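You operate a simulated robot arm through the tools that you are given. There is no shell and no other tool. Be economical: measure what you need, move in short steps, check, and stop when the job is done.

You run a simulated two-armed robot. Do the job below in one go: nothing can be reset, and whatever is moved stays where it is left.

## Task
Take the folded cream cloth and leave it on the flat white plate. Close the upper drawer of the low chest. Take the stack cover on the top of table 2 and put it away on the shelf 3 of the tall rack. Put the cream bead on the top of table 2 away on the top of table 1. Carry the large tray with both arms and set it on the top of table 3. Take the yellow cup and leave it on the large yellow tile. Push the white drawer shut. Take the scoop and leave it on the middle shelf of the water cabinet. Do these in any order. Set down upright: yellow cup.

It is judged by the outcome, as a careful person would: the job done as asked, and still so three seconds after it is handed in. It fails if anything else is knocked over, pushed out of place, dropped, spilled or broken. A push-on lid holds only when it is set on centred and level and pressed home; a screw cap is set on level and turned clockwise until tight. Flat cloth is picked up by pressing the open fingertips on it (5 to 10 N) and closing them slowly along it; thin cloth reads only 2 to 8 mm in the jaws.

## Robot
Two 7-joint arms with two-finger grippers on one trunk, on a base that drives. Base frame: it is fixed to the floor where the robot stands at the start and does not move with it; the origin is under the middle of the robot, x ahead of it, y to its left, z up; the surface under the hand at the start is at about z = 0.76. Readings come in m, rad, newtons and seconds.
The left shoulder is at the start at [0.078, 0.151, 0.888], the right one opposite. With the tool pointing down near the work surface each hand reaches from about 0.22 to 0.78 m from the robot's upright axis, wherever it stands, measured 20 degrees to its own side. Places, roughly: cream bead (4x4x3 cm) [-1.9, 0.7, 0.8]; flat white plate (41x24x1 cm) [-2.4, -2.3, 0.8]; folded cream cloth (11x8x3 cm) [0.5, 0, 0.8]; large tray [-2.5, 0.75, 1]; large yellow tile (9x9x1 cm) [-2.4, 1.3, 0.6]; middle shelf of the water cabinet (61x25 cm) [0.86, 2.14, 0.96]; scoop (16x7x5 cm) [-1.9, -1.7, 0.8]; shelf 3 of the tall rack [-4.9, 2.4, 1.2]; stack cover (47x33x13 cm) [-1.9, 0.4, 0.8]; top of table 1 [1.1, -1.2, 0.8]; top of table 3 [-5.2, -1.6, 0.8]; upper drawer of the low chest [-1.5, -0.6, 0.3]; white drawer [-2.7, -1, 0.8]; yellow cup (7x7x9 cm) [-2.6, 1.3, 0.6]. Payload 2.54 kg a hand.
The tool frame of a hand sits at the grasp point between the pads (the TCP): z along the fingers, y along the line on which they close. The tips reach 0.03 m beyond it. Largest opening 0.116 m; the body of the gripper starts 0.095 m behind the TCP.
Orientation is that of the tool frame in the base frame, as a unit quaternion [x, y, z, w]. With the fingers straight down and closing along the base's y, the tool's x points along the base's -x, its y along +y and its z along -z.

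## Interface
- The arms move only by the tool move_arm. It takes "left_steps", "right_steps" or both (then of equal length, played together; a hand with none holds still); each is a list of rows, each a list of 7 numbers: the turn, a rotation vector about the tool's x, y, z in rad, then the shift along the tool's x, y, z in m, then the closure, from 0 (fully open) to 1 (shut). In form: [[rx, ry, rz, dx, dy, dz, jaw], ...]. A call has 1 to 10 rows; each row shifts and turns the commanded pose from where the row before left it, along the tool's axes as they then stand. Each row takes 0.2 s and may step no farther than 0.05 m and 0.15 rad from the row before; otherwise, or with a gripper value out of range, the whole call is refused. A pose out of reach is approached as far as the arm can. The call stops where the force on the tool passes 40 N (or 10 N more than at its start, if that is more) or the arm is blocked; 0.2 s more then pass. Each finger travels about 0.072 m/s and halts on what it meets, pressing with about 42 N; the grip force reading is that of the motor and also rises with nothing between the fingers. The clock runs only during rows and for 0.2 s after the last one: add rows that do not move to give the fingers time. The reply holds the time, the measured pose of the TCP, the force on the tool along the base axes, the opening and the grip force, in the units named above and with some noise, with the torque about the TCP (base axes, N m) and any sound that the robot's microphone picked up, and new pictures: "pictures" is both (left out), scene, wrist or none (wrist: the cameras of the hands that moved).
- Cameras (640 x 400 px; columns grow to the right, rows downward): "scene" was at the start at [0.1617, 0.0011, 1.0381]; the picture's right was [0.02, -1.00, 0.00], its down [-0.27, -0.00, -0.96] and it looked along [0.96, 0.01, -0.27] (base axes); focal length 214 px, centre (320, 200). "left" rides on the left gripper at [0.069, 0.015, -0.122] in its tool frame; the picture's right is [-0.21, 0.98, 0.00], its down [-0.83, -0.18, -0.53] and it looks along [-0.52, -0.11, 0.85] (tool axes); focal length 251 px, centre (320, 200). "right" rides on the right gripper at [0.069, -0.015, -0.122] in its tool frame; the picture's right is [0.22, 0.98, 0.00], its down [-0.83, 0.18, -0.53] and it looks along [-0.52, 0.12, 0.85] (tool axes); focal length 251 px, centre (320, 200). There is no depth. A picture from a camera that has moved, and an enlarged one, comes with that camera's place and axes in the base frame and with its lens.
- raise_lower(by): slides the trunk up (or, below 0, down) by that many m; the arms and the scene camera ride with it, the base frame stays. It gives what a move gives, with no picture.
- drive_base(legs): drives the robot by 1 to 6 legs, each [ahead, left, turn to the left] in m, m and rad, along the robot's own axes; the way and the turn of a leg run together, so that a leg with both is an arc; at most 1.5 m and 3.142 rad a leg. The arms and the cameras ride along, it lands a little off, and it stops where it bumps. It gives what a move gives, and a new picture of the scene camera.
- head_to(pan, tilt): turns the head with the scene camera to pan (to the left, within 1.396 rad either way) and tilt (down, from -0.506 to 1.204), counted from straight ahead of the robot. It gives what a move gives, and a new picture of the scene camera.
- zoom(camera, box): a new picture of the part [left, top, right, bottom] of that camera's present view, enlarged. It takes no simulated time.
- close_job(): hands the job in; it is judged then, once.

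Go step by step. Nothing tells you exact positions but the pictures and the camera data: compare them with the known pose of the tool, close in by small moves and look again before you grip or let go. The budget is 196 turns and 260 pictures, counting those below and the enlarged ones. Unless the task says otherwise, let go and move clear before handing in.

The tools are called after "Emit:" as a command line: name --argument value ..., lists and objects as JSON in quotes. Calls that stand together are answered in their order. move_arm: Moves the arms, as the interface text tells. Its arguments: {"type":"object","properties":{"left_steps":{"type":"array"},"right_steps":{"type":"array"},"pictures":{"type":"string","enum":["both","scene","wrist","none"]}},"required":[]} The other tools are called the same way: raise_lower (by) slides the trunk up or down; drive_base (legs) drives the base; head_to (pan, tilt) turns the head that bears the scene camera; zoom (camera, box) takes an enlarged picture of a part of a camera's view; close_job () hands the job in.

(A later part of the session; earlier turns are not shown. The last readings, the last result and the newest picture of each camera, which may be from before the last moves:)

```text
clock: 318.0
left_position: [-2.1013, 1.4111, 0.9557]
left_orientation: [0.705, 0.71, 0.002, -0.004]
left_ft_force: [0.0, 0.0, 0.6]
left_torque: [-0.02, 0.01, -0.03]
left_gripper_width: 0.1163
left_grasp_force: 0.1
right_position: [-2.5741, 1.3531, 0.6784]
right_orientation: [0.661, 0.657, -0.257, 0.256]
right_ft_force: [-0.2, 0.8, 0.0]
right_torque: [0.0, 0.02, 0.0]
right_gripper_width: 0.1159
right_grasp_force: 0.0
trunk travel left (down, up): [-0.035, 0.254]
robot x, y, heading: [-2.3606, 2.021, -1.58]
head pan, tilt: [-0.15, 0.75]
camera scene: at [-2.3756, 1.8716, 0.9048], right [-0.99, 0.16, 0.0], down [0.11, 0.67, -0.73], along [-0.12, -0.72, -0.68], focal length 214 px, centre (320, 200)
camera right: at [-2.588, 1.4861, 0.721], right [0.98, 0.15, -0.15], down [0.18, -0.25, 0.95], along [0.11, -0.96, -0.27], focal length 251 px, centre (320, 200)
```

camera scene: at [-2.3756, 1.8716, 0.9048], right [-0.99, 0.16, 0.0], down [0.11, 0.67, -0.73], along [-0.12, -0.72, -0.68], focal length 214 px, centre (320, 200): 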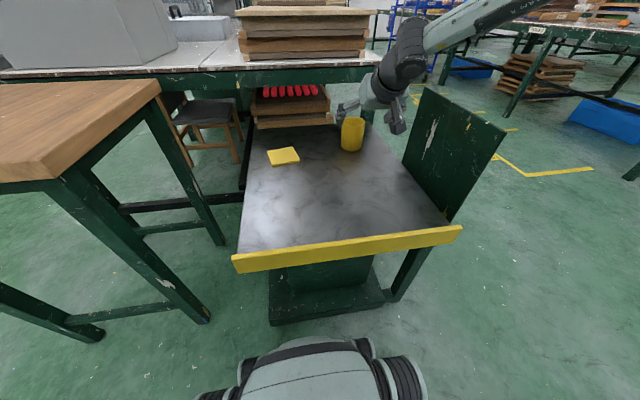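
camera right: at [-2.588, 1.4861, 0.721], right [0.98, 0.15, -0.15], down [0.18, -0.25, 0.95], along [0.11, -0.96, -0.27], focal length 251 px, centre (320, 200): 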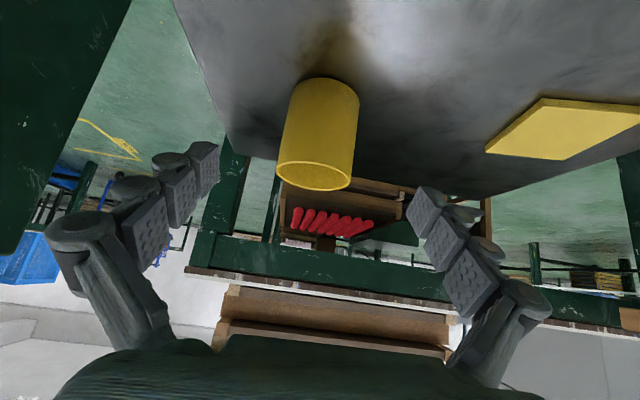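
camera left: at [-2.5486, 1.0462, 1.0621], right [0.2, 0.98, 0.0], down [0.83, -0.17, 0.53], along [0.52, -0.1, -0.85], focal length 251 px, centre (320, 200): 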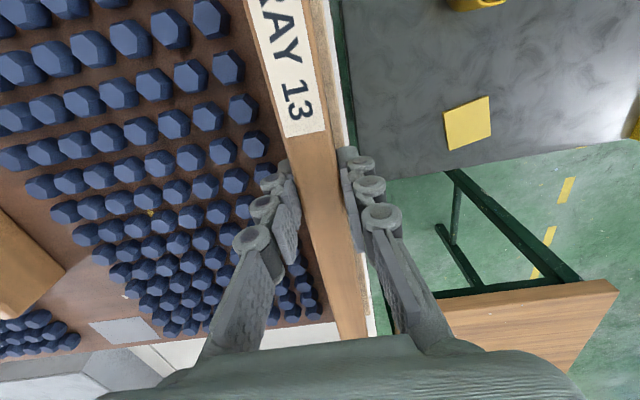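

The cup lies right on the tool's path, with its centre at about (−2.572, 1.277, 0.60). I'll advance the last 11 cm and close.

Emit:
move_arm --right_steps '[[0, 0, 0, 0, 0.001, 0.04, 0], [0, 0, 0, 0, 0, 0.04, 0], [0, 0, 0, 0, 0, 0.03, 0], [0, 0, 0, 0, 0, 0, 0.2], [0, 0, 0, 0, 0, 0, 0.35], [0, 0, 0, 0, 0, 0, 0.45], [0, 0, 0, 0, 0, 0, 0.55], [0, 0, 0, 0, 0, 0, 0.6], [0, 0, 0, 0, 0, 0, 0.6]]' --pictures "both"

```text
clock: 320.0
left_position: [-2.1005, 1.4121, 0.9552]
left_orientation: [0.705, 0.71, 0.002, -0.004]
left_ft_force: [-0.3, 0.4, 0.3]
left_torque: [0.02, -0.02, 0.02]
left_gripper_width: 0.1159
left_grasp_force: 0.1
right_position: [-2.5737, 1.2782, 0.5979]
right_orientation: [0.662, 0.656, -0.258, 0.256]
right_ft_force: [0.3, 0.7, 1.4]
right_torque: [0.0, -0.02, 0.01]
right_gripper_width: 0.0654
right_grasp_force: 41.8
trunk travel left (down, up): [-0.035, 0.254]
robot x, y, heading: [-2.3634, 2.023, -1.584]
head pan, tilt: [-0.15, 0.75]
camera scene: at [-2.3756, 1.8717, 0.9048], right [-0.99, 0.16, 0.0], down [0.11, 0.67, -0.73], along [-0.12, -0.72, -0.68], focal length 214 px, centre (320, 200)
camera right: at [-2.5878, 1.4122, 0.6402], right [0.98, 0.15, -0.15], down [0.18, -0.25, 0.95], along [0.11, -0.96, -0.27], focal length 251 px, centre (320, 200)
```

scene: 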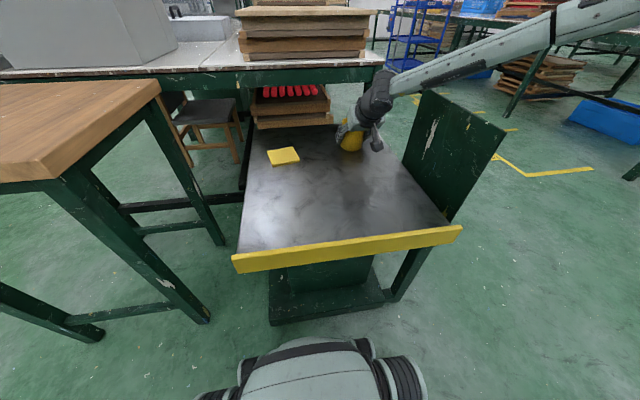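
right: 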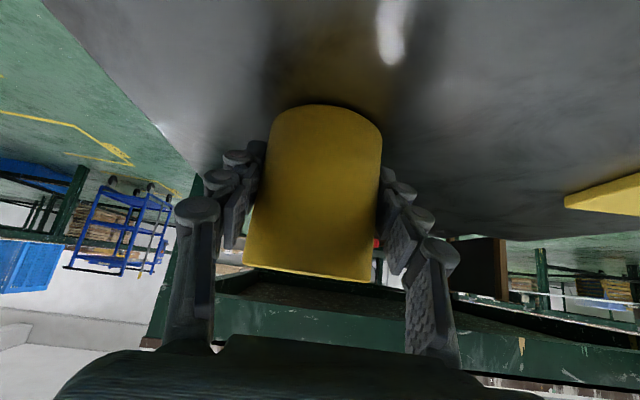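

The cup is held at 65 mm. I'll lift 6 cm, then shift the base 0.24 m left so the cup comes over the tile.

Emit:
move_arm --right_steps '[[0, 0, 0, -0.0205, 0, -0.022, 0.6], [0, 0, 0, -0.0205, 0, -0.022, 0.6]]' --pictures "none"

Emit:
drive_base --legs '[[-0.026, 0.24, 0.0]]'

Emit:
zoom --camera "right" --box '[0, 0, 640, 400]'

```text
clock: 320.6
left_position: [-2.0996, 1.4116, 0.9555]
left_orientation: [0.705, 0.709, 0.001, -0.005]
left_ft_force: [1.2, -0.9, 0.3]
left_torque: [-0.02, 0.0, 0.0]
left_gripper_width: 0.116
left_grasp_force: 0.1
right_position: [-2.5752, 1.2788, 0.659]
right_orientation: [0.662, 0.656, -0.258, 0.256]
right_ft_force: [0.8, 0.0, -1.2]
right_torque: [0.02, 0.0, -0.03]
right_gripper_width: 0.0656
right_grasp_force: 42.2
trunk travel left (down, up): [-0.035, 0.254]
robot x, y, heading: [-2.3581, 2.0207, -1.582]
head pan, tilt: [-0.15, 0.75]
```

```text
clock: 323.5
left_position: [-1.8622, 1.4345, 0.9552]
left_orientation: [0.705, 0.709, 0.002, -0.004]
left_ft_force: [0.4, -0.5, -0.3]
left_torque: [0.0, 0.0, -0.01]
left_gripper_width: 0.1162
left_grasp_force: 0.0
right_position: [-2.3375, 1.3008, 0.6599]
right_orientation: [0.662, 0.655, -0.259, 0.256]
right_ft_force: [-0.8, 0.4, -0.4]
right_torque: [0.01, 0.01, -0.01]
right_gripper_width: 0.0655
right_grasp_force: 41.8
trunk travel left (down, up): [-0.035, 0.254]
robot x, y, heading: [-2.12, 2.045, -1.59]
head pan, tilt: [-0.15, 0.75]
camera scene: at [-2.136, 1.8951, 0.9048], right [-0.99, 0.16, 0.0], down [0.11, 0.67, -0.73], along [-0.12, -0.72, -0.68], focal length 214 px, centre (320, 200)
```

scene: 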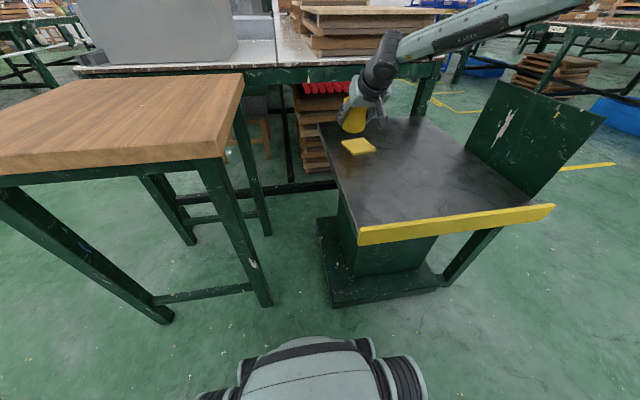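

```text
1.00 times, centred on (320, 200) of right (not enlarged: the box is as wide or as high as the picture)
camera zoom: at [-2.3492, 1.4352, 0.7008], right [0.98, 0.15, -0.15], down [0.18, -0.25, 0.95], along [0.1, -0.96, -0.27], focal length 251 px, centre (320, 200)
```

zoom: 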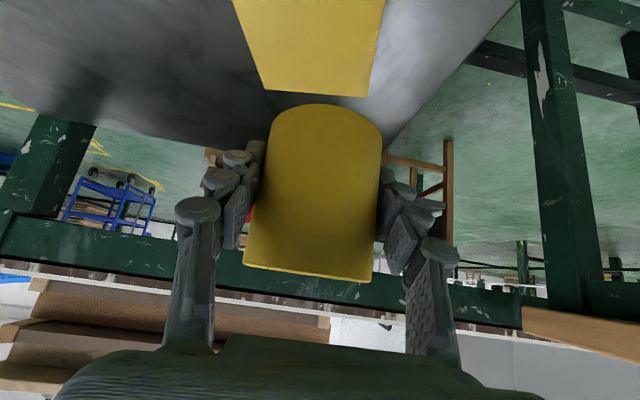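

The wrist and scene views agree that the tile centre is at (−2.357, 1.28), so I need 2 cm right and 2 cm ahead. I'll correct and lower partly.

Emit:
move_arm --right_steps '[[0, 0, 0, -0.0154, -0.019, 0.0143, 0.6], [0, 0, 0, 0.0205, 0, 0.022, 0.6]]' --pictures "both"

```text
clock: 324.1
left_position: [-1.8614, 1.4339, 0.9567]
left_orientation: [0.705, 0.71, 0.001, -0.005]
left_ft_force: [-0.1, -0.1, 0.8]
left_torque: [0.0, -0.02, -0.03]
left_gripper_width: 0.1161
left_grasp_force: 0.0
right_position: [-2.3557, 1.2819, 0.627]
right_orientation: [0.663, 0.655, -0.259, 0.255]
right_ft_force: [0.3, -0.6, 0.0]
right_torque: [0.0, 0.01, 0.0]
right_gripper_width: 0.0652
right_grasp_force: 41.8
trunk travel left (down, up): [-0.035, 0.254]
robot x, y, heading: [-2.1246, 2.0403, -1.583]
head pan, tilt: [-0.15, 0.75]
camera scene: at [-2.136, 1.895, 0.9048], right [-0.99, 0.16, 0.0], down [0.11, 0.67, -0.73], along [-0.12, -0.72, -0.68], focal length 214 px, centre (320, 200)
camera right: at [-2.3686, 1.4154, 0.6697], right [0.98, 0.15, -0.14], down [0.18, -0.25, 0.95], along [0.1, -0.96, -0.27], focal length 251 px, centre (320, 200)
```

scene: 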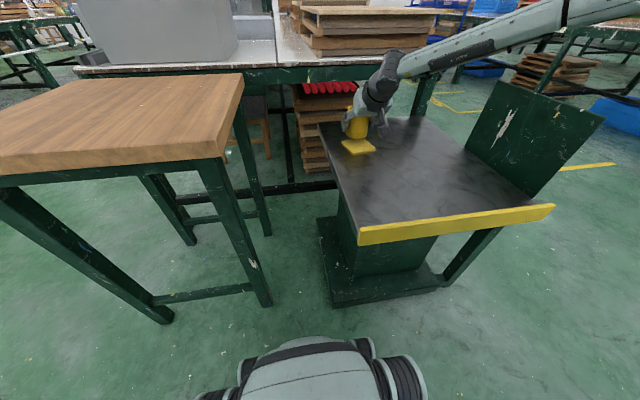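
right: 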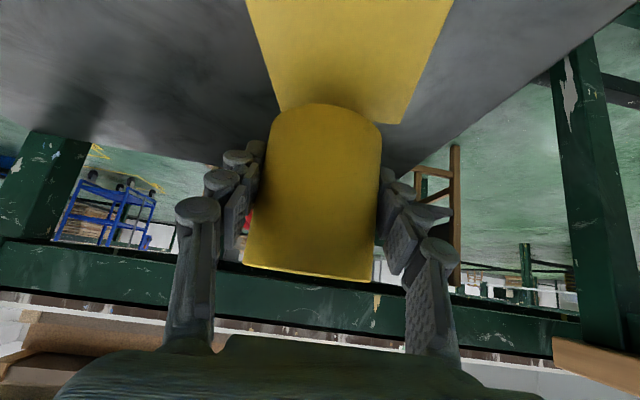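

The cup sits over the tile's middle within a few millimetres. I'll nudge 5 mm and lower slowly to contact.

Emit:
move_arm --right_steps '[[0, 0, 0, 0.0037, 0.005, -0.0034, 0.6], [0, 0, 0, 0.0048, 0, 0.0051, 0.6], [0, 0, 0, 0.0034, 0, 0.0037, 0.6]]' --pictures "none"

Emit:
zoom --camera "scene" --box '[300, 70, 440, 170]'

```text
clock: 324.9
left_position: [-1.8621, 1.4339, 0.9553]
left_orientation: [0.705, 0.709, 0.002, -0.004]
left_ft_force: [-0.3, 0.1, 0.2]
left_torque: [0.01, 0.04, -0.02]
left_gripper_width: 0.1157
left_grasp_force: 0.0
right_position: [-2.3494, 1.2867, 0.6162]
right_orientation: [0.662, 0.655, -0.259, 0.256]
right_ft_force: [-1.0, 1.0, -0.5]
right_torque: [0.02, -0.01, -0.01]
right_gripper_width: 0.0652
right_grasp_force: 42.1
trunk travel left (down, up): [-0.035, 0.254]
robot x, y, heading: [-2.1223, 2.0475, -1.583]
head pan, tilt: [-0.15, 0.75]
```

```text
4.00 times, centred on (370, 120) of scene
camera zoom: at [-2.136, 1.895, 0.9048], right [-0.99, 0.16, 0.0], down [0.11, 0.67, -0.73], along [-0.12, -0.72, -0.68], focal length 858 px, centre (120, 520)
```

zoom: 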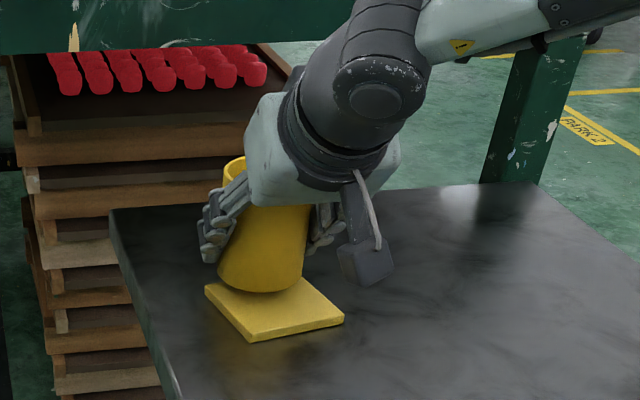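

The views disagree slightly about the height, so I'll lower to first contact and judge the cup's base against the tile there.

Emit:
move_arm --right_steps '[[0, 0, 0, 0.0027, 0, 0.0029, 0.6], [0, 0, 0, 0.0014, 0, 0.0015, 0.6], [0, 0, 0, 0.0014, 0, 0.0015, 0.6]]' --pictures "none"

Emit:
zoom --camera "scene" --box '[320, 100, 400, 160]'

```text
clock: 325.7
left_position: [-1.8608, 1.4342, 0.9555]
left_orientation: [0.705, 0.709, 0.002, -0.005]
left_ft_force: [-0.5, -0.5, -1.1]
left_torque: [0.02, 0.01, -0.01]
left_gripper_width: 0.1163
left_grasp_force: 0.0
right_position: [-2.3505, 1.2867, 0.6081]
right_orientation: [0.662, 0.655, -0.259, 0.256]
right_ft_force: [-0.7, -0.4, -0.5]
right_torque: [0.02, 0.01, 0.01]
right_gripper_width: 0.0652
right_grasp_force: 41.4
trunk travel left (down, up): [-0.035, 0.254]
robot x, y, heading: [-2.1232, 2.046, -1.586]
head pan, tilt: [-0.15, 0.75]
```

```text
6.67 times, centred on (360, 130) of scene
camera zoom: at [-2.136, 1.895, 0.9048], right [-0.99, 0.16, 0.0], down [0.11, 0.67, -0.73], along [-0.12, -0.72, -0.68], focal length 1430 px, centre (53, 667)
```

zoom: 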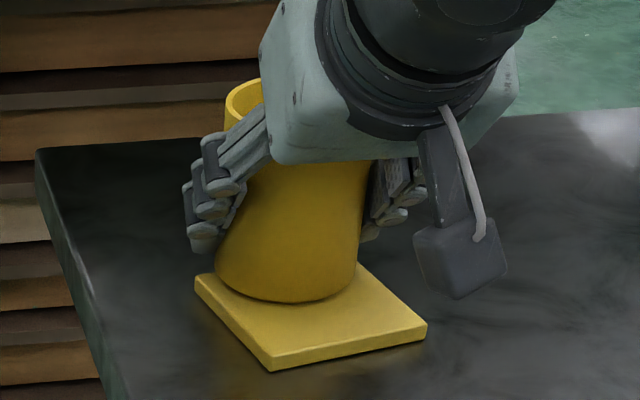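

The cup base looks about 2–4 cm too far from me on the tile, depending on its remaining height. I'll move it 2 cm back toward me and lower to first touch.

Emit:
move_arm --right_steps '[[0, 0, 0, 0.0146, 0, -0.0136, 0.6], [0, 0, 0, 0.0014, 0, 0.0015, 0.6], [0, 0, 0, 0.0014, 0, 0.0015, 0.6], [0, 0, 0, 0.0014, 0, 0.0015, 0.6]]' --pictures "none"

Emit:
zoom --camera "scene" --box '[320, 100, 400, 160]'

```text
clock: 326.7
left_position: [-1.861, 1.4354, 0.9577]
left_orientation: [0.706, 0.709, 0.001, -0.004]
left_ft_force: [0.8, -0.4, -0.4]
left_torque: [0.01, 0.0, 0.03]
left_gripper_width: 0.1161
left_grasp_force: 0.0
right_position: [-2.3481, 1.3056, 0.6069]
right_orientation: [0.662, 0.654, -0.261, 0.258]
right_ft_force: [-1.5, 2.2, 14.9]
right_torque: [0.26, -0.32, 0.07]
right_gripper_width: 0.0653
right_grasp_force: 41.8
trunk travel left (down, up): [-0.035, 0.254]
robot x, y, heading: [-2.1248, 2.0413, -1.584]
head pan, tilt: [-0.15, 0.75]
```

```text
6.67 times, centred on (360, 130) of scene
camera zoom: at [-2.1357, 1.8963, 0.9054], right [-0.99, 0.16, 0.0], down [0.11, 0.67, -0.73], along [-0.12, -0.72, -0.68], focal length 1430 px, centre (53, 667)
```

zoom: 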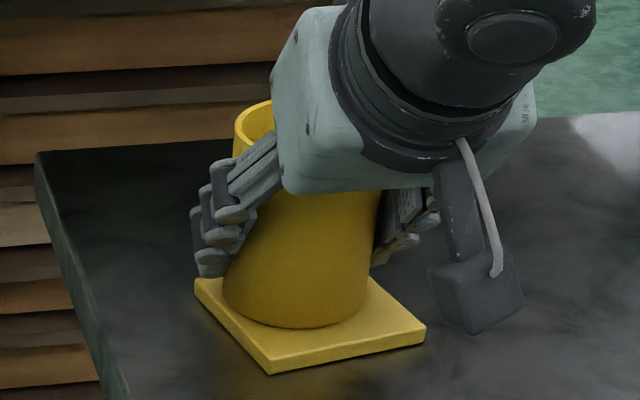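

Contact at 15 N, and the base is about 1.5 cm from the tile's centre. I'll lift 3 mm, move 1.4 cm toward me, and set it down.

Emit:
move_arm --right_steps '[[0, 0, 0, -0.0034, 0, -0.0037, 0.6], [0, 0, 0, 0.0102, -0.002, -0.0095, 0.6], [0, 0, 0, 0.0014, 0, 0.0015, 0.6], [0, 0, 0, 0.0014, 0, 0.0015, 0.6]]' --pictures "none"

Emit:
zoom --camera "scene" --box '[320, 100, 400, 160]'

```text
clock: 327.7
left_position: [-1.8605, 1.436, 0.9572]
left_orientation: [0.705, 0.709, 0.0, -0.003]
left_ft_force: [0.1, 0.8, -0.4]
left_torque: [0.02, 0.03, -0.01]
left_gripper_width: 0.1156
left_grasp_force: 0.0
right_position: [-2.3519, 1.3202, 0.6074]
right_orientation: [0.662, 0.654, -0.26, 0.257]
right_ft_force: [-2.5, 4.2, 19.3]
right_torque: [0.21, -0.44, 0.07]
right_gripper_width: 0.065
right_grasp_force: 42.5
trunk travel left (down, up): [-0.035, 0.254]
robot x, y, heading: [-2.1237, 2.0492, -1.58]
head pan, tilt: [-0.15, 0.75]
```

```text
6.67 times, centred on (360, 130) of scene
camera zoom: at [-2.1357, 1.8967, 0.9054], right [-0.99, 0.16, 0.0], down [0.11, 0.67, -0.73], along [-0.12, -0.72, -0.68], focal length 1430 px, centre (53, 667)
```

zoom: 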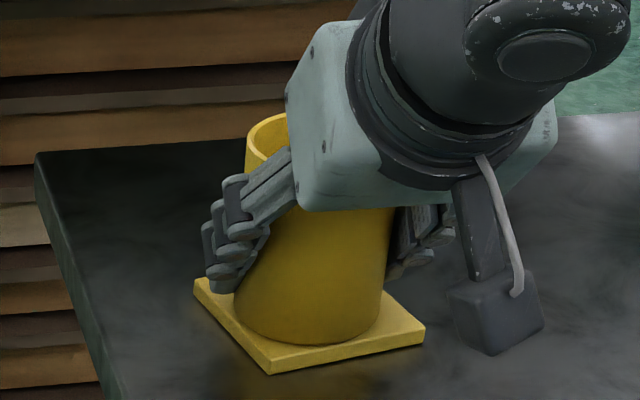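

The cup is now centred on the tile. I'll open slowly and retreat along the tool axis.

Emit:
move_arm --right_steps '[[0, 0, 0, -0.0007, 0, -0.0007, 0.5], [0, 0, 0, 0, 0, 0, 0.35], [0, 0, 0, 0, 0, 0, 0.15], [0, 0, 0, 0, 0, 0, 0], [0, 0, 0, 0, 0, 0, 0], [0, 0, 0, 0, 0, -0.03, 0], [0, 0, 0, 0, 0, -0.045, 0], [0, 0, 0, 0, 0, -0.045, 0], [0, 0, 0, 0, 0, -0.045, 0]]' --pictures "scene"

```text
clock: 329.7
left_position: [-1.8627, 1.4339, 0.9557]
left_orientation: [0.705, 0.709, 0.002, -0.005]
left_ft_force: [-0.3, -1.1, 0.6]
left_torque: [0.0, 0.0, -0.01]
left_gripper_width: 0.116
left_grasp_force: 0.1
right_position: [-2.3509, 1.4328, 0.7253]
right_orientation: [0.662, 0.655, -0.258, 0.255]
right_ft_force: [0.6, -0.8, 0.5]
right_torque: [-0.03, 0.0, 0.02]
right_gripper_width: 0.116
right_grasp_force: 0.1
trunk travel left (down, up): [-0.035, 0.254]
robot x, y, heading: [-2.1225, 2.0447, -1.586]
head pan, tilt: [-0.15, 0.75]
camera scene: at [-2.136, 1.8952, 0.9048], right [-0.99, 0.16, 0.0], down [0.11, 0.67, -0.73], along [-0.12, -0.72, -0.68], focal length 214 px, centre (320, 200)
```

scene: 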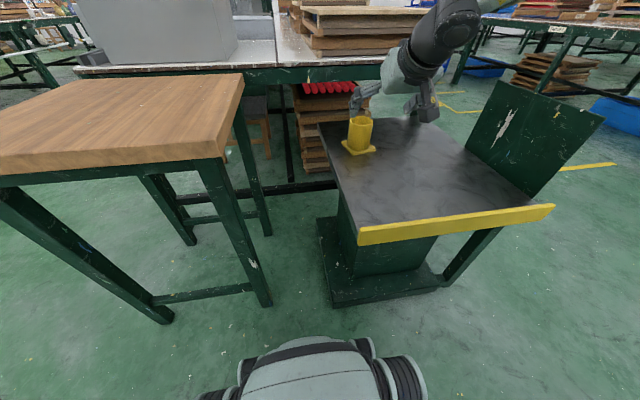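

The cup stands upright on the tile. Next are the stack cover and bead, from table 2's front side; I'll straighten the right hand, restore the trunk and drive round.

Emit:
move_arm --right_steps '[[0, 0.15, 0, 0, 0, -0.03, 0], [0, 0.15, 0, 0, 0, -0.03, 0], [0, 0.15, 0, 0, 0, -0.03, 0], [0, 0.15, 0, 0, 0, -0.02, 0], [0, 0.15, 0, 0, 0, -0.02, 0]]' --pictures "none"

Emit:
raise_lower --by 0.2

Emit:
drive_base --legs '[[-0.25, 0, 0], [0, 1.2, 0.015], [0, 0, -1.57]]'

Emit:
head_to --pan 0.6 --tilt 0.4

```text
clock: 330.9
left_position: [-1.8613, 1.4342, 0.9547]
left_orientation: [0.705, 0.709, 0.002, -0.004]
left_ft_force: [0.3, -0.7, 0.3]
left_torque: [0.03, 0.03, 0.03]
left_gripper_width: 0.1157
left_grasp_force: 0.1
right_position: [-2.3505, 1.4898, 0.8398]
right_orientation: [0.711, 0.703, 0.004, -0.002]
right_ft_force: [0.8, 0.3, 0.2]
right_torque: [0.0, 0.04, 0.0]
right_gripper_width: 0.116
right_grasp_force: 0.1
trunk travel left (down, up): [-0.035, 0.254]
robot x, y, heading: [-2.1245, 2.0442, -1.579]
head pan, tilt: [-0.15, 0.75]
```

```text
clock: 333.1
left_position: [-1.8614, 1.4351, 1.1553]
left_orientation: [0.706, 0.708, 0.001, -0.005]
left_ft_force: [-0.1, -0.9, -1.7]
left_torque: [-0.01, 0.02, -0.03]
left_gripper_width: 0.1159
left_grasp_force: 0.1
right_position: [-2.349, 1.4902, 1.0385]
right_orientation: [0.711, 0.703, 0.002, -0.002]
right_ft_force: [-0.2, -0.9, -0.2]
right_torque: [0.01, -0.02, -0.03]
right_gripper_width: 0.1161
right_grasp_force: 0.0
trunk travel left (down, up): [-0.235, 0.054]
robot x, y, heading: [-2.1238, 2.0457, -1.586]
head pan, tilt: [-0.15, 0.75]
```

```text
clock: 350.2
left_position: [-1.5246, 2.015, 1.1565]
left_orientation: [1.0, 0.013, 0.005, -0.002]
left_ft_force: [1.1, -0.6, 0.3]
left_torque: [-0.03, 0.0, -0.03]
left_gripper_width: 0.116
left_grasp_force: 0.1
right_position: [-1.4791, 2.504, 1.0387]
right_orientation: [1.0, 0.004, 0.002, -0.001]
right_ft_force: [-0.3, 1.4, 0.3]
right_torque: [0.0, 0.01, 0.03]
right_gripper_width: 0.1159
right_grasp_force: 0.0
trunk travel left (down, up): [-0.235, 0.054]
robot x, y, heading: [-0.9164, 2.2829, -3.132]
head pan, tilt: [-0.15, 0.75]
camera scene: at [-1.0686, 2.2999, 1.1048], right [0.14, 0.99, 0.0], down [0.68, -0.1, -0.73], along [-0.72, 0.1, -0.68], focal length 214 px, centre (320, 200)
```

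scene: 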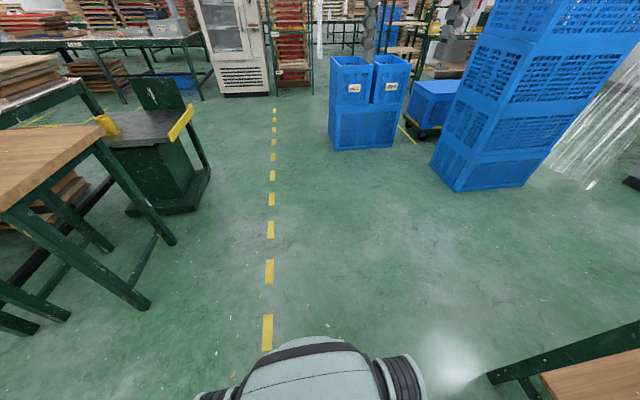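

```text
clock: 351.3
left_position: [-1.5235, 2.0153, 1.1557]
left_orientation: [1.0, 0.013, 0.005, -0.002]
left_ft_force: [0.3, 0.4, 0.3]
left_torque: [0.0, -0.02, 0.0]
left_gripper_width: 0.1162
left_grasp_force: 0.0
right_position: [-1.4785, 2.506, 1.0385]
right_orientation: [1.0, 0.005, 0.003, 0.0]
right_ft_force: [-0.2, -1.2, 0.1]
right_torque: [0.04, 0.0, 0.0]
right_gripper_width: 0.116
right_grasp_force: 0.0
trunk travel left (down, up): [-0.235, 0.054]
robot x, y, heading: [-0.9161, 2.2916, -3.134]
head pan, tilt: [0.6, 0.4]
camera scene: at [-1.0627, 2.2352, 1.1359], right [-0.57, 0.82, 0.0], down [0.32, 0.22, -0.92], along [-0.76, -0.53, -0.39], focal length 214 px, centre (320, 200)
```

scene: 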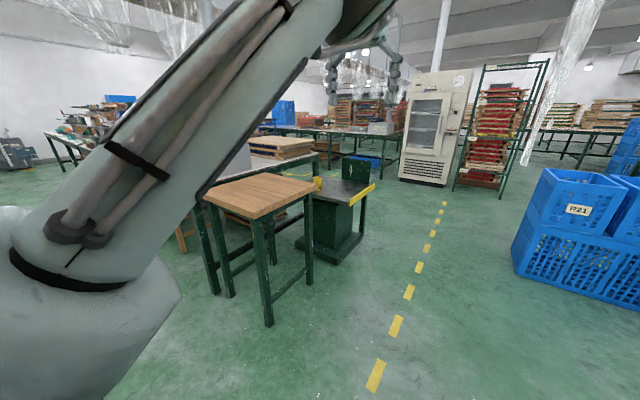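

The tall rack is visible past the crates. I'll back a little, slide along to y ≈ 0.43, and look at the cover and bead from the front.

Emit:
drive_base --legs '[[-0.3, 0, -0.01], [0, 1.0, 0], [0, 0.85, 0]]'

Emit:
head_to --pan 0.0 --tilt 0.35

```text
clock: 370.9
left_position: [-1.2371, 0.1876, 1.1546]
left_orientation: [1.0, 0.005, 0.004, -0.002]
left_ft_force: [0.1, -0.7, 0.4]
left_torque: [0.0, 0.0, -0.01]
left_gripper_width: 0.1161
left_grasp_force: 0.0
right_position: [-1.1838, 0.6751, 1.0395]
right_orientation: [1.0, -0.002, 0.003, 0.001]
right_ft_force: [-0.3, -0.1, -0.5]
right_torque: [0.01, 0.01, 0.0]
right_gripper_width: 0.116
right_grasp_force: 0.0
trunk travel left (down, up): [-0.235, 0.054]
robot x, y, heading: [-0.6286, 0.4515, 3.134]
head pan, tilt: [0.6, 0.4]
camera scene: at [-0.7721, 0.3993, 1.1359], right [-0.56, 0.83, 0.0], down [0.32, 0.22, -0.92], along [-0.76, -0.52, -0.39], focal length 214 px, centre (320, 200)
```

scene: 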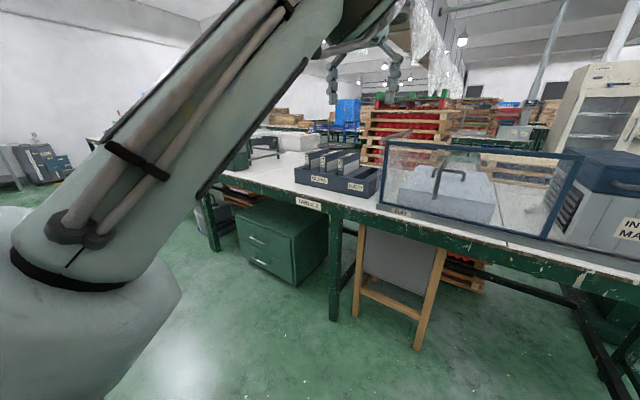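

```text
clock: 371.9
left_position: [-1.2383, 0.1876, 1.1564]
left_orientation: [1.0, 0.005, 0.004, -0.002]
left_ft_force: [0.5, 0.5, 0.1]
left_torque: [-0.01, 0.03, 0.0]
left_gripper_width: 0.1161
left_grasp_force: 0.0
right_position: [-1.1844, 0.6747, 1.0373]
right_orientation: [1.0, -0.003, 0.002, 0.001]
right_ft_force: [0.0, 0.8, -0.3]
right_torque: [-0.01, -0.01, 0.02]
right_gripper_width: 0.1161
right_grasp_force: 0.1
trunk travel left (down, up): [-0.235, 0.054]
robot x, y, heading: [-0.6278, 0.4514, 3.132]
head pan, tilt: [0.0, 0.351]
camera scene: at [-0.7884, 0.4517, 1.1404], right [0.01, 1.0, 0.0], down [0.34, 0.0, -0.94], along [-0.94, 0.01, -0.34], focal length 214 px, centre (320, 200)
```

scene: 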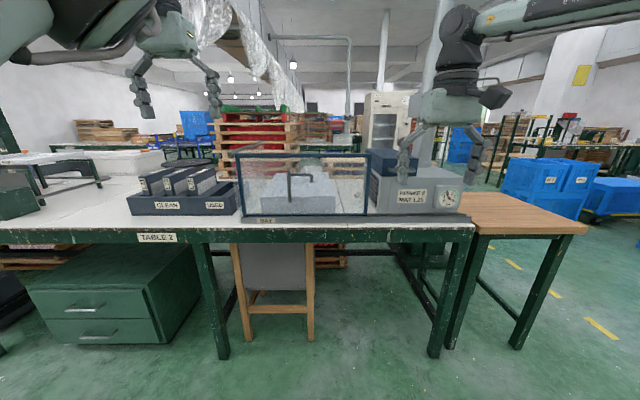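

Emit:
zoom --camera "scene" --box '[200, 120, 480, 280]'

```text
2.29 times, centred on (340, 200) of scene
camera zoom: at [-0.7884, 0.4517, 1.1404], right [0.01, 1.0, 0.0], down [0.34, 0.0, -0.94], along [-0.94, 0.01, -0.34], focal length 490 px, centre (274, 200)
```

zoom: 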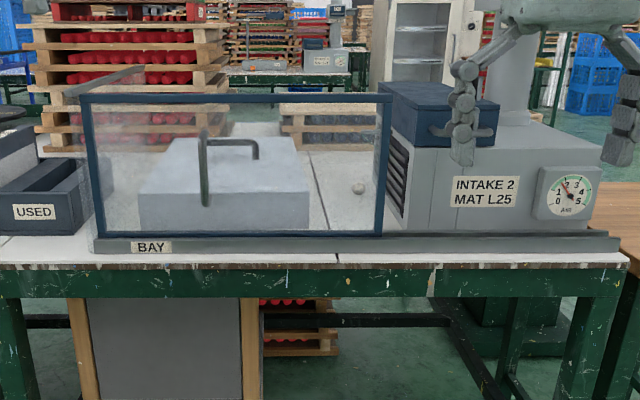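

Emit:
drive_base --legs '[[0.25, 0, 0.005]]'

Emit:
head_to --pan 0.0 --tilt 0.5

Emit:
zoom --camera "scene" --box '[190, 90, 430, 240]'

```text
clock: 373.7
left_position: [-1.4843, 0.184, 1.1551]
left_orientation: [1.0, 0.008, 0.006, -0.002]
left_ft_force: [-0.1, -0.1, 0.1]
left_torque: [0.01, 0.0, 0.01]
left_gripper_width: 0.1159
left_grasp_force: 0.2
right_position: [-1.4359, 0.673, 1.0385]
right_orientation: [1.0, 0.0, 0.004, 0.0]
right_ft_force: [-0.3, 0.8, -0.6]
right_torque: [0.03, -0.03, -0.02]
right_gripper_width: 0.1162
right_grasp_force: 0.0
trunk travel left (down, up): [-0.235, 0.054]
robot x, y, heading: [-0.8787, 0.4509, 3.137]
head pan, tilt: [0.0, 0.351]
camera scene: at [-1.0379, 0.4519, 1.1403], right [0.0, 1.0, 0.0], down [0.34, 0.0, -0.94], along [-0.94, 0.0, -0.34], focal length 214 px, centre (320, 200)
```

scene: 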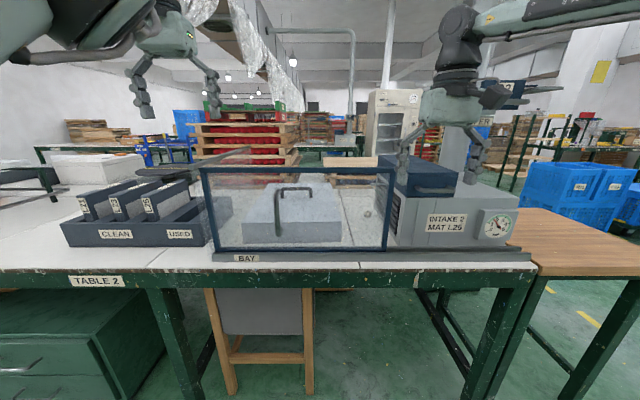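

```text
clock: 374.4
left_position: [-1.4839, 0.1843, 1.1565]
left_orientation: [1.0, 0.007, 0.005, -0.002]
left_ft_force: [0.3, 0.1, -0.7]
left_torque: [0.05, -0.01, 0.02]
left_gripper_width: 0.1162
left_grasp_force: 0.1
right_position: [-1.4335, 0.6742, 1.0385]
right_orientation: [1.0, 0.0, 0.003, 0.0]
right_ft_force: [0.8, 0.2, 1.0]
right_torque: [0.01, 0.01, -0.01]
right_gripper_width: 0.1159
right_grasp_force: 0.0
trunk travel left (down, up): [-0.235, 0.054]
robot x, y, heading: [-0.8767, 0.4552, 3.141]
head pan, tilt: [0.0, 0.499]
camera scene: at [-1.0352, 0.4519, 1.1268], right [0.0, 1.0, 0.0], down [0.48, 0.0, -0.88], along [-0.88, 0.0, -0.48], focal length 214 px, centre (320, 200)
```

scene: 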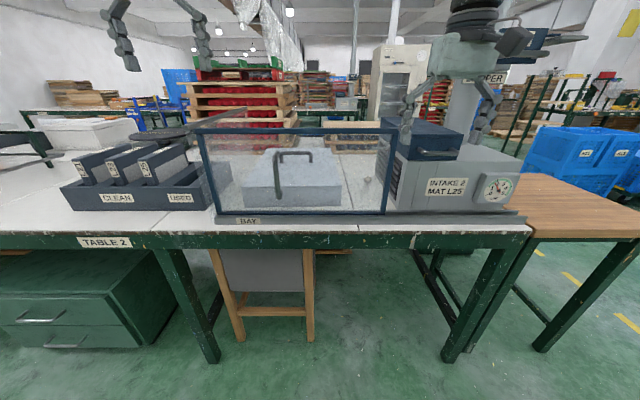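

```text
2.67 times, centred on (310, 165) of scene
camera zoom: at [-1.0352, 0.4519, 1.1268], right [0.0, 1.0, 0.0], down [0.48, 0.0, -0.88], along [-0.88, 0.0, -0.48], focal length 572 px, centre (347, 293)
```

zoom: 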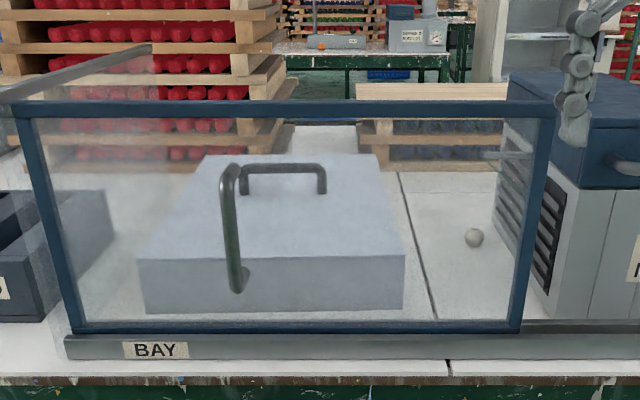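

The cover sits behind a glass sash (top z ≈ 1.03, x ≈ −1.58), with a top handle bar along y at about x −1.91, y 0.29–0.41, z ≈ 0.87. The bead is behind the glass too. Before planning the grip I'll look at the rack's shelf 3.

Emit:
head_to --pan -0.45 --tilt 0.1

Emit:
zoom --camera "scene" --box '[250, 120, 410, 220]'

```text
clock: 375.3
left_position: [-1.4847, 0.1844, 1.1556]
left_orientation: [1.0, 0.008, 0.004, -0.002]
left_ft_force: [-0.2, 0.0, 0.4]
left_torque: [-0.01, 0.0, 0.05]
left_gripper_width: 0.1161
left_grasp_force: 0.1
right_position: [-1.435, 0.6736, 1.0394]
right_orientation: [1.0, 0.0, 0.002, 0.0]
right_ft_force: [0.2, -0.1, -0.1]
right_torque: [-0.01, 0.03, -0.01]
right_gripper_width: 0.1158
right_grasp_force: 0.0
trunk travel left (down, up): [-0.235, 0.054]
robot x, y, heading: [-0.8794, 0.4512, 3.14]
head pan, tilt: [-0.45, 0.099]
camera scene: at [-1.0271, 0.4919, 1.1638], right [0.44, 0.9, 0.0], down [0.09, -0.04, -0.99], along [-0.9, 0.43, -0.1], focal length 214 px, centre (320, 200)
```

scene: 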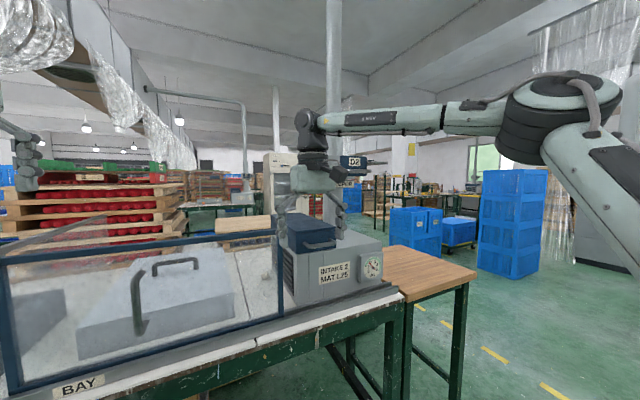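

```text
4.00 times, centred on (330, 170) of scene
camera zoom: at [-1.0271, 0.4919, 1.1638], right [0.44, 0.9, 0.0], down [0.09, -0.04, -0.99], along [-0.9, 0.43, -0.1], focal length 858 px, centre (280, 320)
```

zoom: 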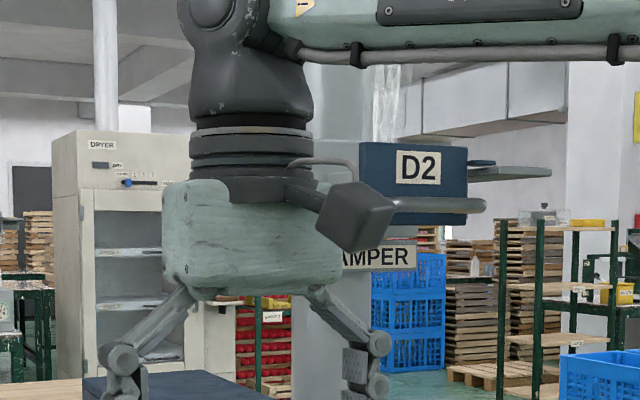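

The rack is hidden behind the hand; I'll inspect it on arrival. First the cover: I'll back off, line up with the handle to the right arm's side, raise the trunk, and turn the right gripper to close along x.

Emit:
drive_base --legs '[[-0.25, 0, 0], [0, 0.3, 0]]'

Emit:
raise_lower --by 0.05

Emit:
move_arm --right_steps '[[0, 0, 0.15, 0.01, 0, 0, 0], [0, 0, 0.15, 0.01, 0, 0, 0], [0, 0, 0.15, 0, 0, 0, 0.1], [0, 0, 0.15, 0, 0, 0, 0.2], [0, 0, 0.15, 0, 0, 0, 0.3], [0, 0, 0.15, 0, 0, 0, 0.4], [0, 0, 0.15, 0, 0, 0, 0.45], [0, 0, 0.15, 0, 0, 0, 0.5], [0, 0, 0.15, 0, 0, 0, 0.5], [0, 0, 0.15, 0, 0, 0, 0.5]]' --pictures "none"

```text
clock: 380.2
left_position: [-1.2363, -0.1135, 1.1561]
left_orientation: [1.0, 0.008, 0.004, -0.002]
left_ft_force: [0.2, -1.4, 0.7]
left_torque: [0.01, 0.01, 0.02]
left_gripper_width: 0.1161
left_grasp_force: 0.1
right_position: [-1.1843, 0.3752, 1.0386]
right_orientation: [1.0, 0.0, 0.002, 0.0]
right_ft_force: [0.1, 0.9, 0.4]
right_torque: [0.03, 0.01, -0.02]
right_gripper_width: 0.1157
right_grasp_force: 0.0
trunk travel left (down, up): [-0.235, 0.054]
robot x, y, heading: [-0.627, 0.1533, 3.137]
head pan, tilt: [-0.45, 0.099]
camera scene: at [-0.7779, 0.1936, 1.1638], right [0.44, 0.9, 0.0], down [0.09, -0.04, -1.0], along [-0.89, 0.44, -0.1], focal length 214 px, centre (320, 200)
```

scene: 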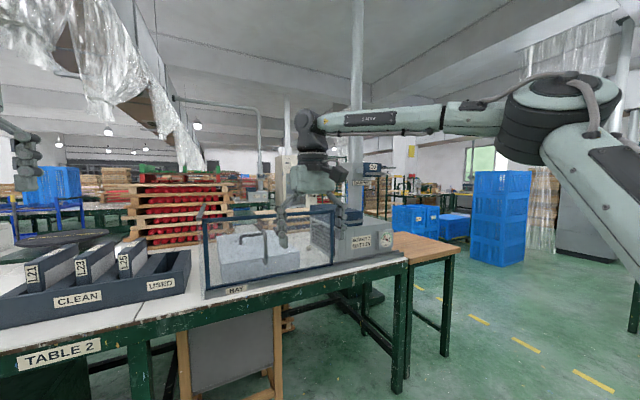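

```text
clock: 381.1
left_position: [-1.2358, -0.1123, 1.2066]
left_orientation: [1.0, 0.009, 0.005, -0.002]
left_ft_force: [-0.3, 0.3, -0.8]
left_torque: [-0.03, -0.02, 0.01]
left_gripper_width: 0.116
left_grasp_force: 0.0
right_position: [-1.1851, 0.3747, 1.0874]
right_orientation: [1.0, -0.001, 0.002, 0.0]
right_ft_force: [-0.7, -0.6, 0.0]
right_torque: [-0.01, -0.03, 0.04]
right_gripper_width: 0.1159
right_grasp_force: 0.0
trunk travel left (down, up): [-0.285, 0.004]
robot x, y, heading: [-0.6276, 0.1554, 3.137]
head pan, tilt: [-0.45, 0.099]
```

```text
clock: 383.3
left_position: [-1.2362, -0.1126, 1.206]
left_orientation: [1.0, 0.008, 0.005, -0.002]
left_ft_force: [-0.2, 0.2, 0.2]
left_torque: [-0.01, -0.01, -0.01]
left_gripper_width: 0.1159
left_grasp_force: 0.1
right_position: [-1.1653, 0.3734, 1.0881]
right_orientation: [0.73, -0.684, 0.001, -0.002]
right_ft_force: [0.2, 0.9, 0.1]
right_torque: [0.02, -0.02, -0.02]
right_gripper_width: 0.0582
right_grasp_force: 0.0
trunk travel left (down, up): [-0.285, 0.004]
robot x, y, heading: [-0.6282, 0.156, 3.139]
head pan, tilt: [-0.45, 0.099]
```

The rotation reached fine. I'll pitch the hand forward about 29° about the bar's axis for reach, raise it slightly, and then drive in over the sash.

Emit:
move_arm --right_steps '[[0, 0, 0.07, 0, 0, -0.02, 0.5], [-0.125, 0, 0, 0, 0, -0.02, 0.5], [-0.125, 0, 0, 0, 0, 0, 0.5], [-0.125, 0, 0, 0, 0, 0, 0.5], [-0.125, 0, 0, 0, 0, 0, 0.5]]' --pictures "none"

Emit:
head_to --pan -0.2 --tilt 0.4

Emit:
drive_base --legs '[[0.45, 0, 0]]'

Emit:
zoom --camera "right" --box '[0, 0, 640, 400]'

```text
clock: 384.5
left_position: [-1.2359, -0.1115, 1.2059]
left_orientation: [1.0, 0.007, 0.005, -0.002]
left_ft_force: [-0.2, -0.3, 0.5]
left_torque: [-0.01, 0.02, 0.01]
left_gripper_width: 0.1161
left_grasp_force: 0.2
right_position: [-1.1635, 0.3736, 1.1277]
right_orientation: [-0.685, 0.686, 0.173, -0.174]
right_ft_force: [0.3, 0.1, -0.4]
right_torque: [0.01, -0.05, -0.01]
right_gripper_width: 0.058
right_grasp_force: 0.0
trunk travel left (down, up): [-0.285, 0.004]
robot x, y, heading: [-0.6281, 0.158, 3.143]
head pan, tilt: [-0.45, 0.099]
```

```text
clock: 385.3
left_position: [-1.2357, -0.1128, 1.2064]
left_orientation: [1.0, 0.008, 0.004, -0.001]
left_ft_force: [-0.2, -0.4, -0.5]
left_torque: [-0.02, -0.01, 0.03]
left_gripper_width: 0.116
left_grasp_force: 0.1
right_position: [-1.1647, 0.3745, 1.129]
right_orientation: [-0.686, 0.686, 0.173, -0.173]
right_ft_force: [-0.6, -0.7, 0.3]
right_torque: [-0.03, 0.01, 0.02]
right_gripper_width: 0.0581
right_grasp_force: 0.2
trunk travel left (down, up): [-0.285, 0.004]
robot x, y, heading: [-0.6297, 0.1512, 3.143]
head pan, tilt: [-0.201, 0.4]
camera scene: at [-0.7858, 0.1722, 1.186], right [0.2, 0.98, 0.0], down [0.38, -0.08, -0.92], along [-0.9, 0.19, -0.39], focal length 214 px, centre (320, 200)
```

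scene: 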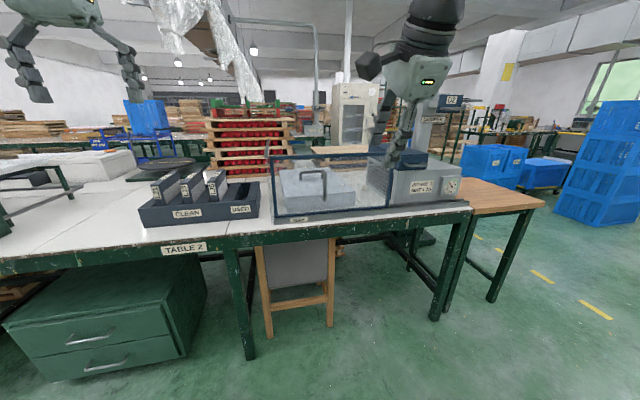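

```text
clock: 388.0
left_position: [-1.6861, -0.1091, 1.2053]
left_orientation: [1.0, 0.006, 0.004, -0.002]
left_ft_force: [-0.8, 0.0, -0.6]
left_torque: [0.0, 0.0, 0.01]
left_gripper_width: 0.116
left_grasp_force: 0.1
right_position: [-1.6131, 0.3773, 1.1268]
right_orientation: [-0.684, 0.687, 0.173, -0.173]
right_ft_force: [-0.4, 0.8, 0.3]
right_torque: [0.01, 0.01, -0.01]
right_gripper_width: 0.0579
right_grasp_force: 0.1
trunk travel left (down, up): [-0.285, 0.004]
robot x, y, heading: [-1.0749, 0.1551, 3.133]
head pan, tilt: [-0.201, 0.4]
camera scene: at [-1.235, 0.1743, 1.1858], right [0.2, 0.98, 0.0], down [0.38, -0.08, -0.92], along [-0.9, 0.19, -0.39], focal length 214 px, centre (320, 200)
```

scene: 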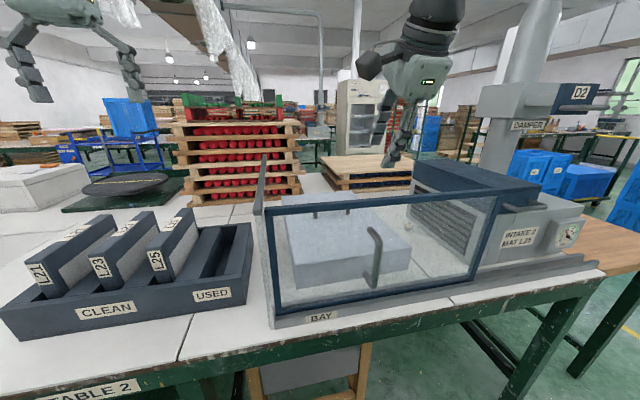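

```text
1.00 times, centred on (320, 200) of right (not enlarged: the box is as wide or as high as the picture)
camera zoom: at [-1.5423, 0.3083, 1.228], right [-0.86, -0.21, 0.46], down [0.1, 0.83, 0.56], along [-0.5, 0.52, -0.69], focal length 251 px, centre (320, 200)
```

zoom: 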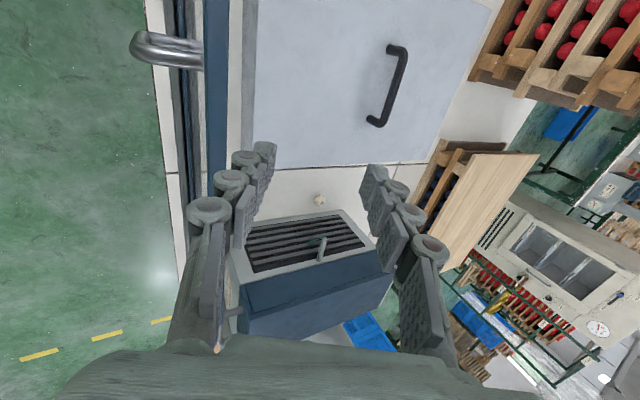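

The wrist view shows the cover's handle at x ≈ −1.88, y 0.29–0.41. I'll drive 0.1 m closer and go down along the tool axis toward it.

Emit:
drive_base --legs '[[0.1, 0, 0.0]]'

Emit:
move_arm --right_steps '[[0, 0, 0, 0.01, 0.006, 0.04, 0.5], [0, 0, 0, 0.01, 0.006, 0.045, 0.5], [0, 0, 0, 0.009, 0.006, 0.045, 0.5], [0, 0, 0, 0, 0.005, 0.045, 0.5]]' --pictures "both"

```text
clock: 389.2
left_position: [-1.7848, -0.108, 1.2063]
left_orientation: [1.0, 0.006, 0.005, -0.002]
left_ft_force: [-1.0, 0.0, -0.5]
left_torque: [0.01, -0.06, 0.02]
left_gripper_width: 0.1159
left_grasp_force: 0.1
right_position: [-1.7128, 0.3775, 1.1283]
right_orientation: [-0.684, 0.687, 0.173, -0.172]
right_ft_force: [-0.9, -0.1, -0.9]
right_torque: [-0.02, -0.01, 0.0]
right_gripper_width: 0.0579
right_grasp_force: 0.1
trunk travel left (down, up): [-0.285, 0.004]
robot x, y, heading: [-1.1762, 0.1544, 3.135]
head pan, tilt: [-0.201, 0.4]
camera scene: at [-1.3343, 0.1749, 1.1858], right [0.2, 0.98, 0.0], down [0.38, -0.08, -0.92], along [-0.9, 0.19, -0.39], focal length 214 px, centre (320, 200)
```

scene: 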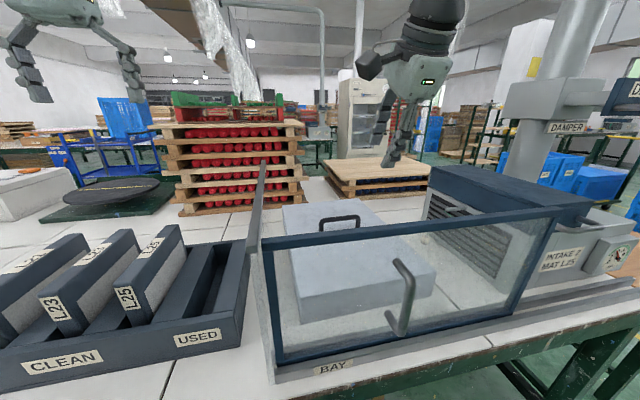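

```text
clock: 390.2
left_position: [-1.7847, -0.1081, 1.2047]
left_orientation: [1.0, 0.006, 0.005, -0.001]
left_ft_force: [-0.6, 0.6, 0.4]
left_torque: [-0.02, -0.03, 0.01]
left_gripper_width: 0.1161
left_grasp_force: 0.1
right_position: [-1.8163, 0.3491, 0.9859]
right_orientation: [-0.684, 0.687, 0.174, -0.173]
right_ft_force: [0.1, -0.1, -0.2]
right_torque: [0.02, 0.01, 0.0]
right_gripper_width: 0.0581
right_grasp_force: 0.2
trunk travel left (down, up): [-0.285, 0.004]
robot x, y, heading: [-1.1775, 0.1577, 3.134]
head pan, tilt: [-0.201, 0.4]
camera scene: at [-1.3343, 0.1751, 1.1858], right [0.2, 0.98, 0.0], down [0.38, -0.08, -0.92], along [-0.9, 0.19, -0.39], focal length 214 px, centre (320, 200)
camera right: at [-1.7448, 0.2807, 1.0854], right [-0.86, -0.21, 0.46], down [0.1, 0.83, 0.56], along [-0.5, 0.52, -0.69], focal length 251 px, centre (320, 200)
```

scene: 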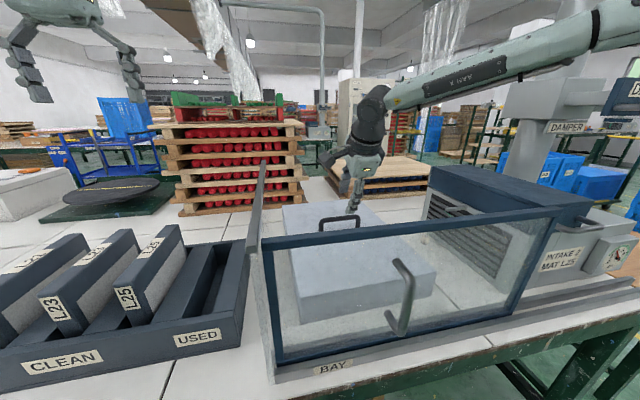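
right: 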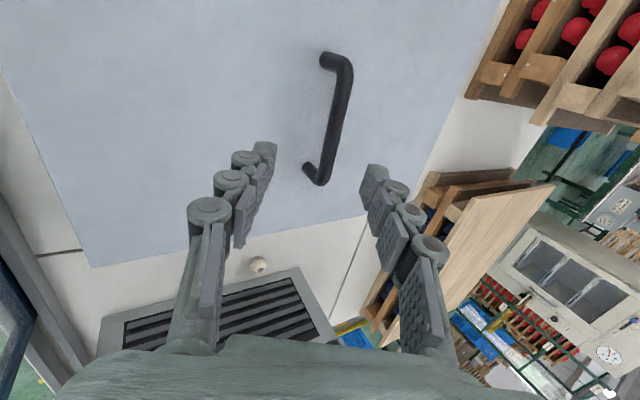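

The bar is at x −1.893, y 0.292–0.413, z ≈ 0.875, and the hand is lined up in y. I'll narrow the jaws and approach the rest of the way.

Emit:
move_arm --right_steps '[[0, 0, 0, -0.002, 0.0062, 0.042, 0.62], [0, 0, 0, -0.001, 0.0062, 0.042, 0.65], [0, 0, 0, 0, 0.0062, 0.032, 0.65]]' --pictures "wrist"

```text
clock: 391.0
left_position: [-1.7853, -0.1078, 1.2052]
left_orientation: [1.0, 0.007, 0.006, -0.002]
left_ft_force: [-0.2, -0.2, -0.3]
left_torque: [0.0, -0.03, 0.0]
left_gripper_width: 0.1161
left_grasp_force: 0.0
right_position: [-1.8885, 0.353, 0.8928]
right_orientation: [-0.684, 0.687, 0.172, -0.173]
right_ft_force: [0.6, -0.3, 0.6]
right_torque: [-0.06, 0.0, 0.05]
right_gripper_width: 0.0405
right_grasp_force: 0.1
trunk travel left (down, up): [-0.285, 0.004]
robot x, y, heading: [-1.1736, 0.1585, 3.133]
head pan, tilt: [-0.201, 0.4]
camera right: at [-1.8164, 0.2842, 0.9923], right [-0.86, -0.21, 0.46], down [0.1, 0.83, 0.56], along [-0.5, 0.52, -0.69], focal length 251 px, centre (320, 200)
```

right: 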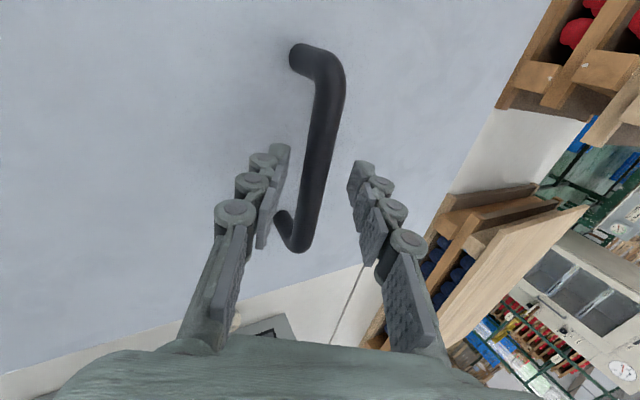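

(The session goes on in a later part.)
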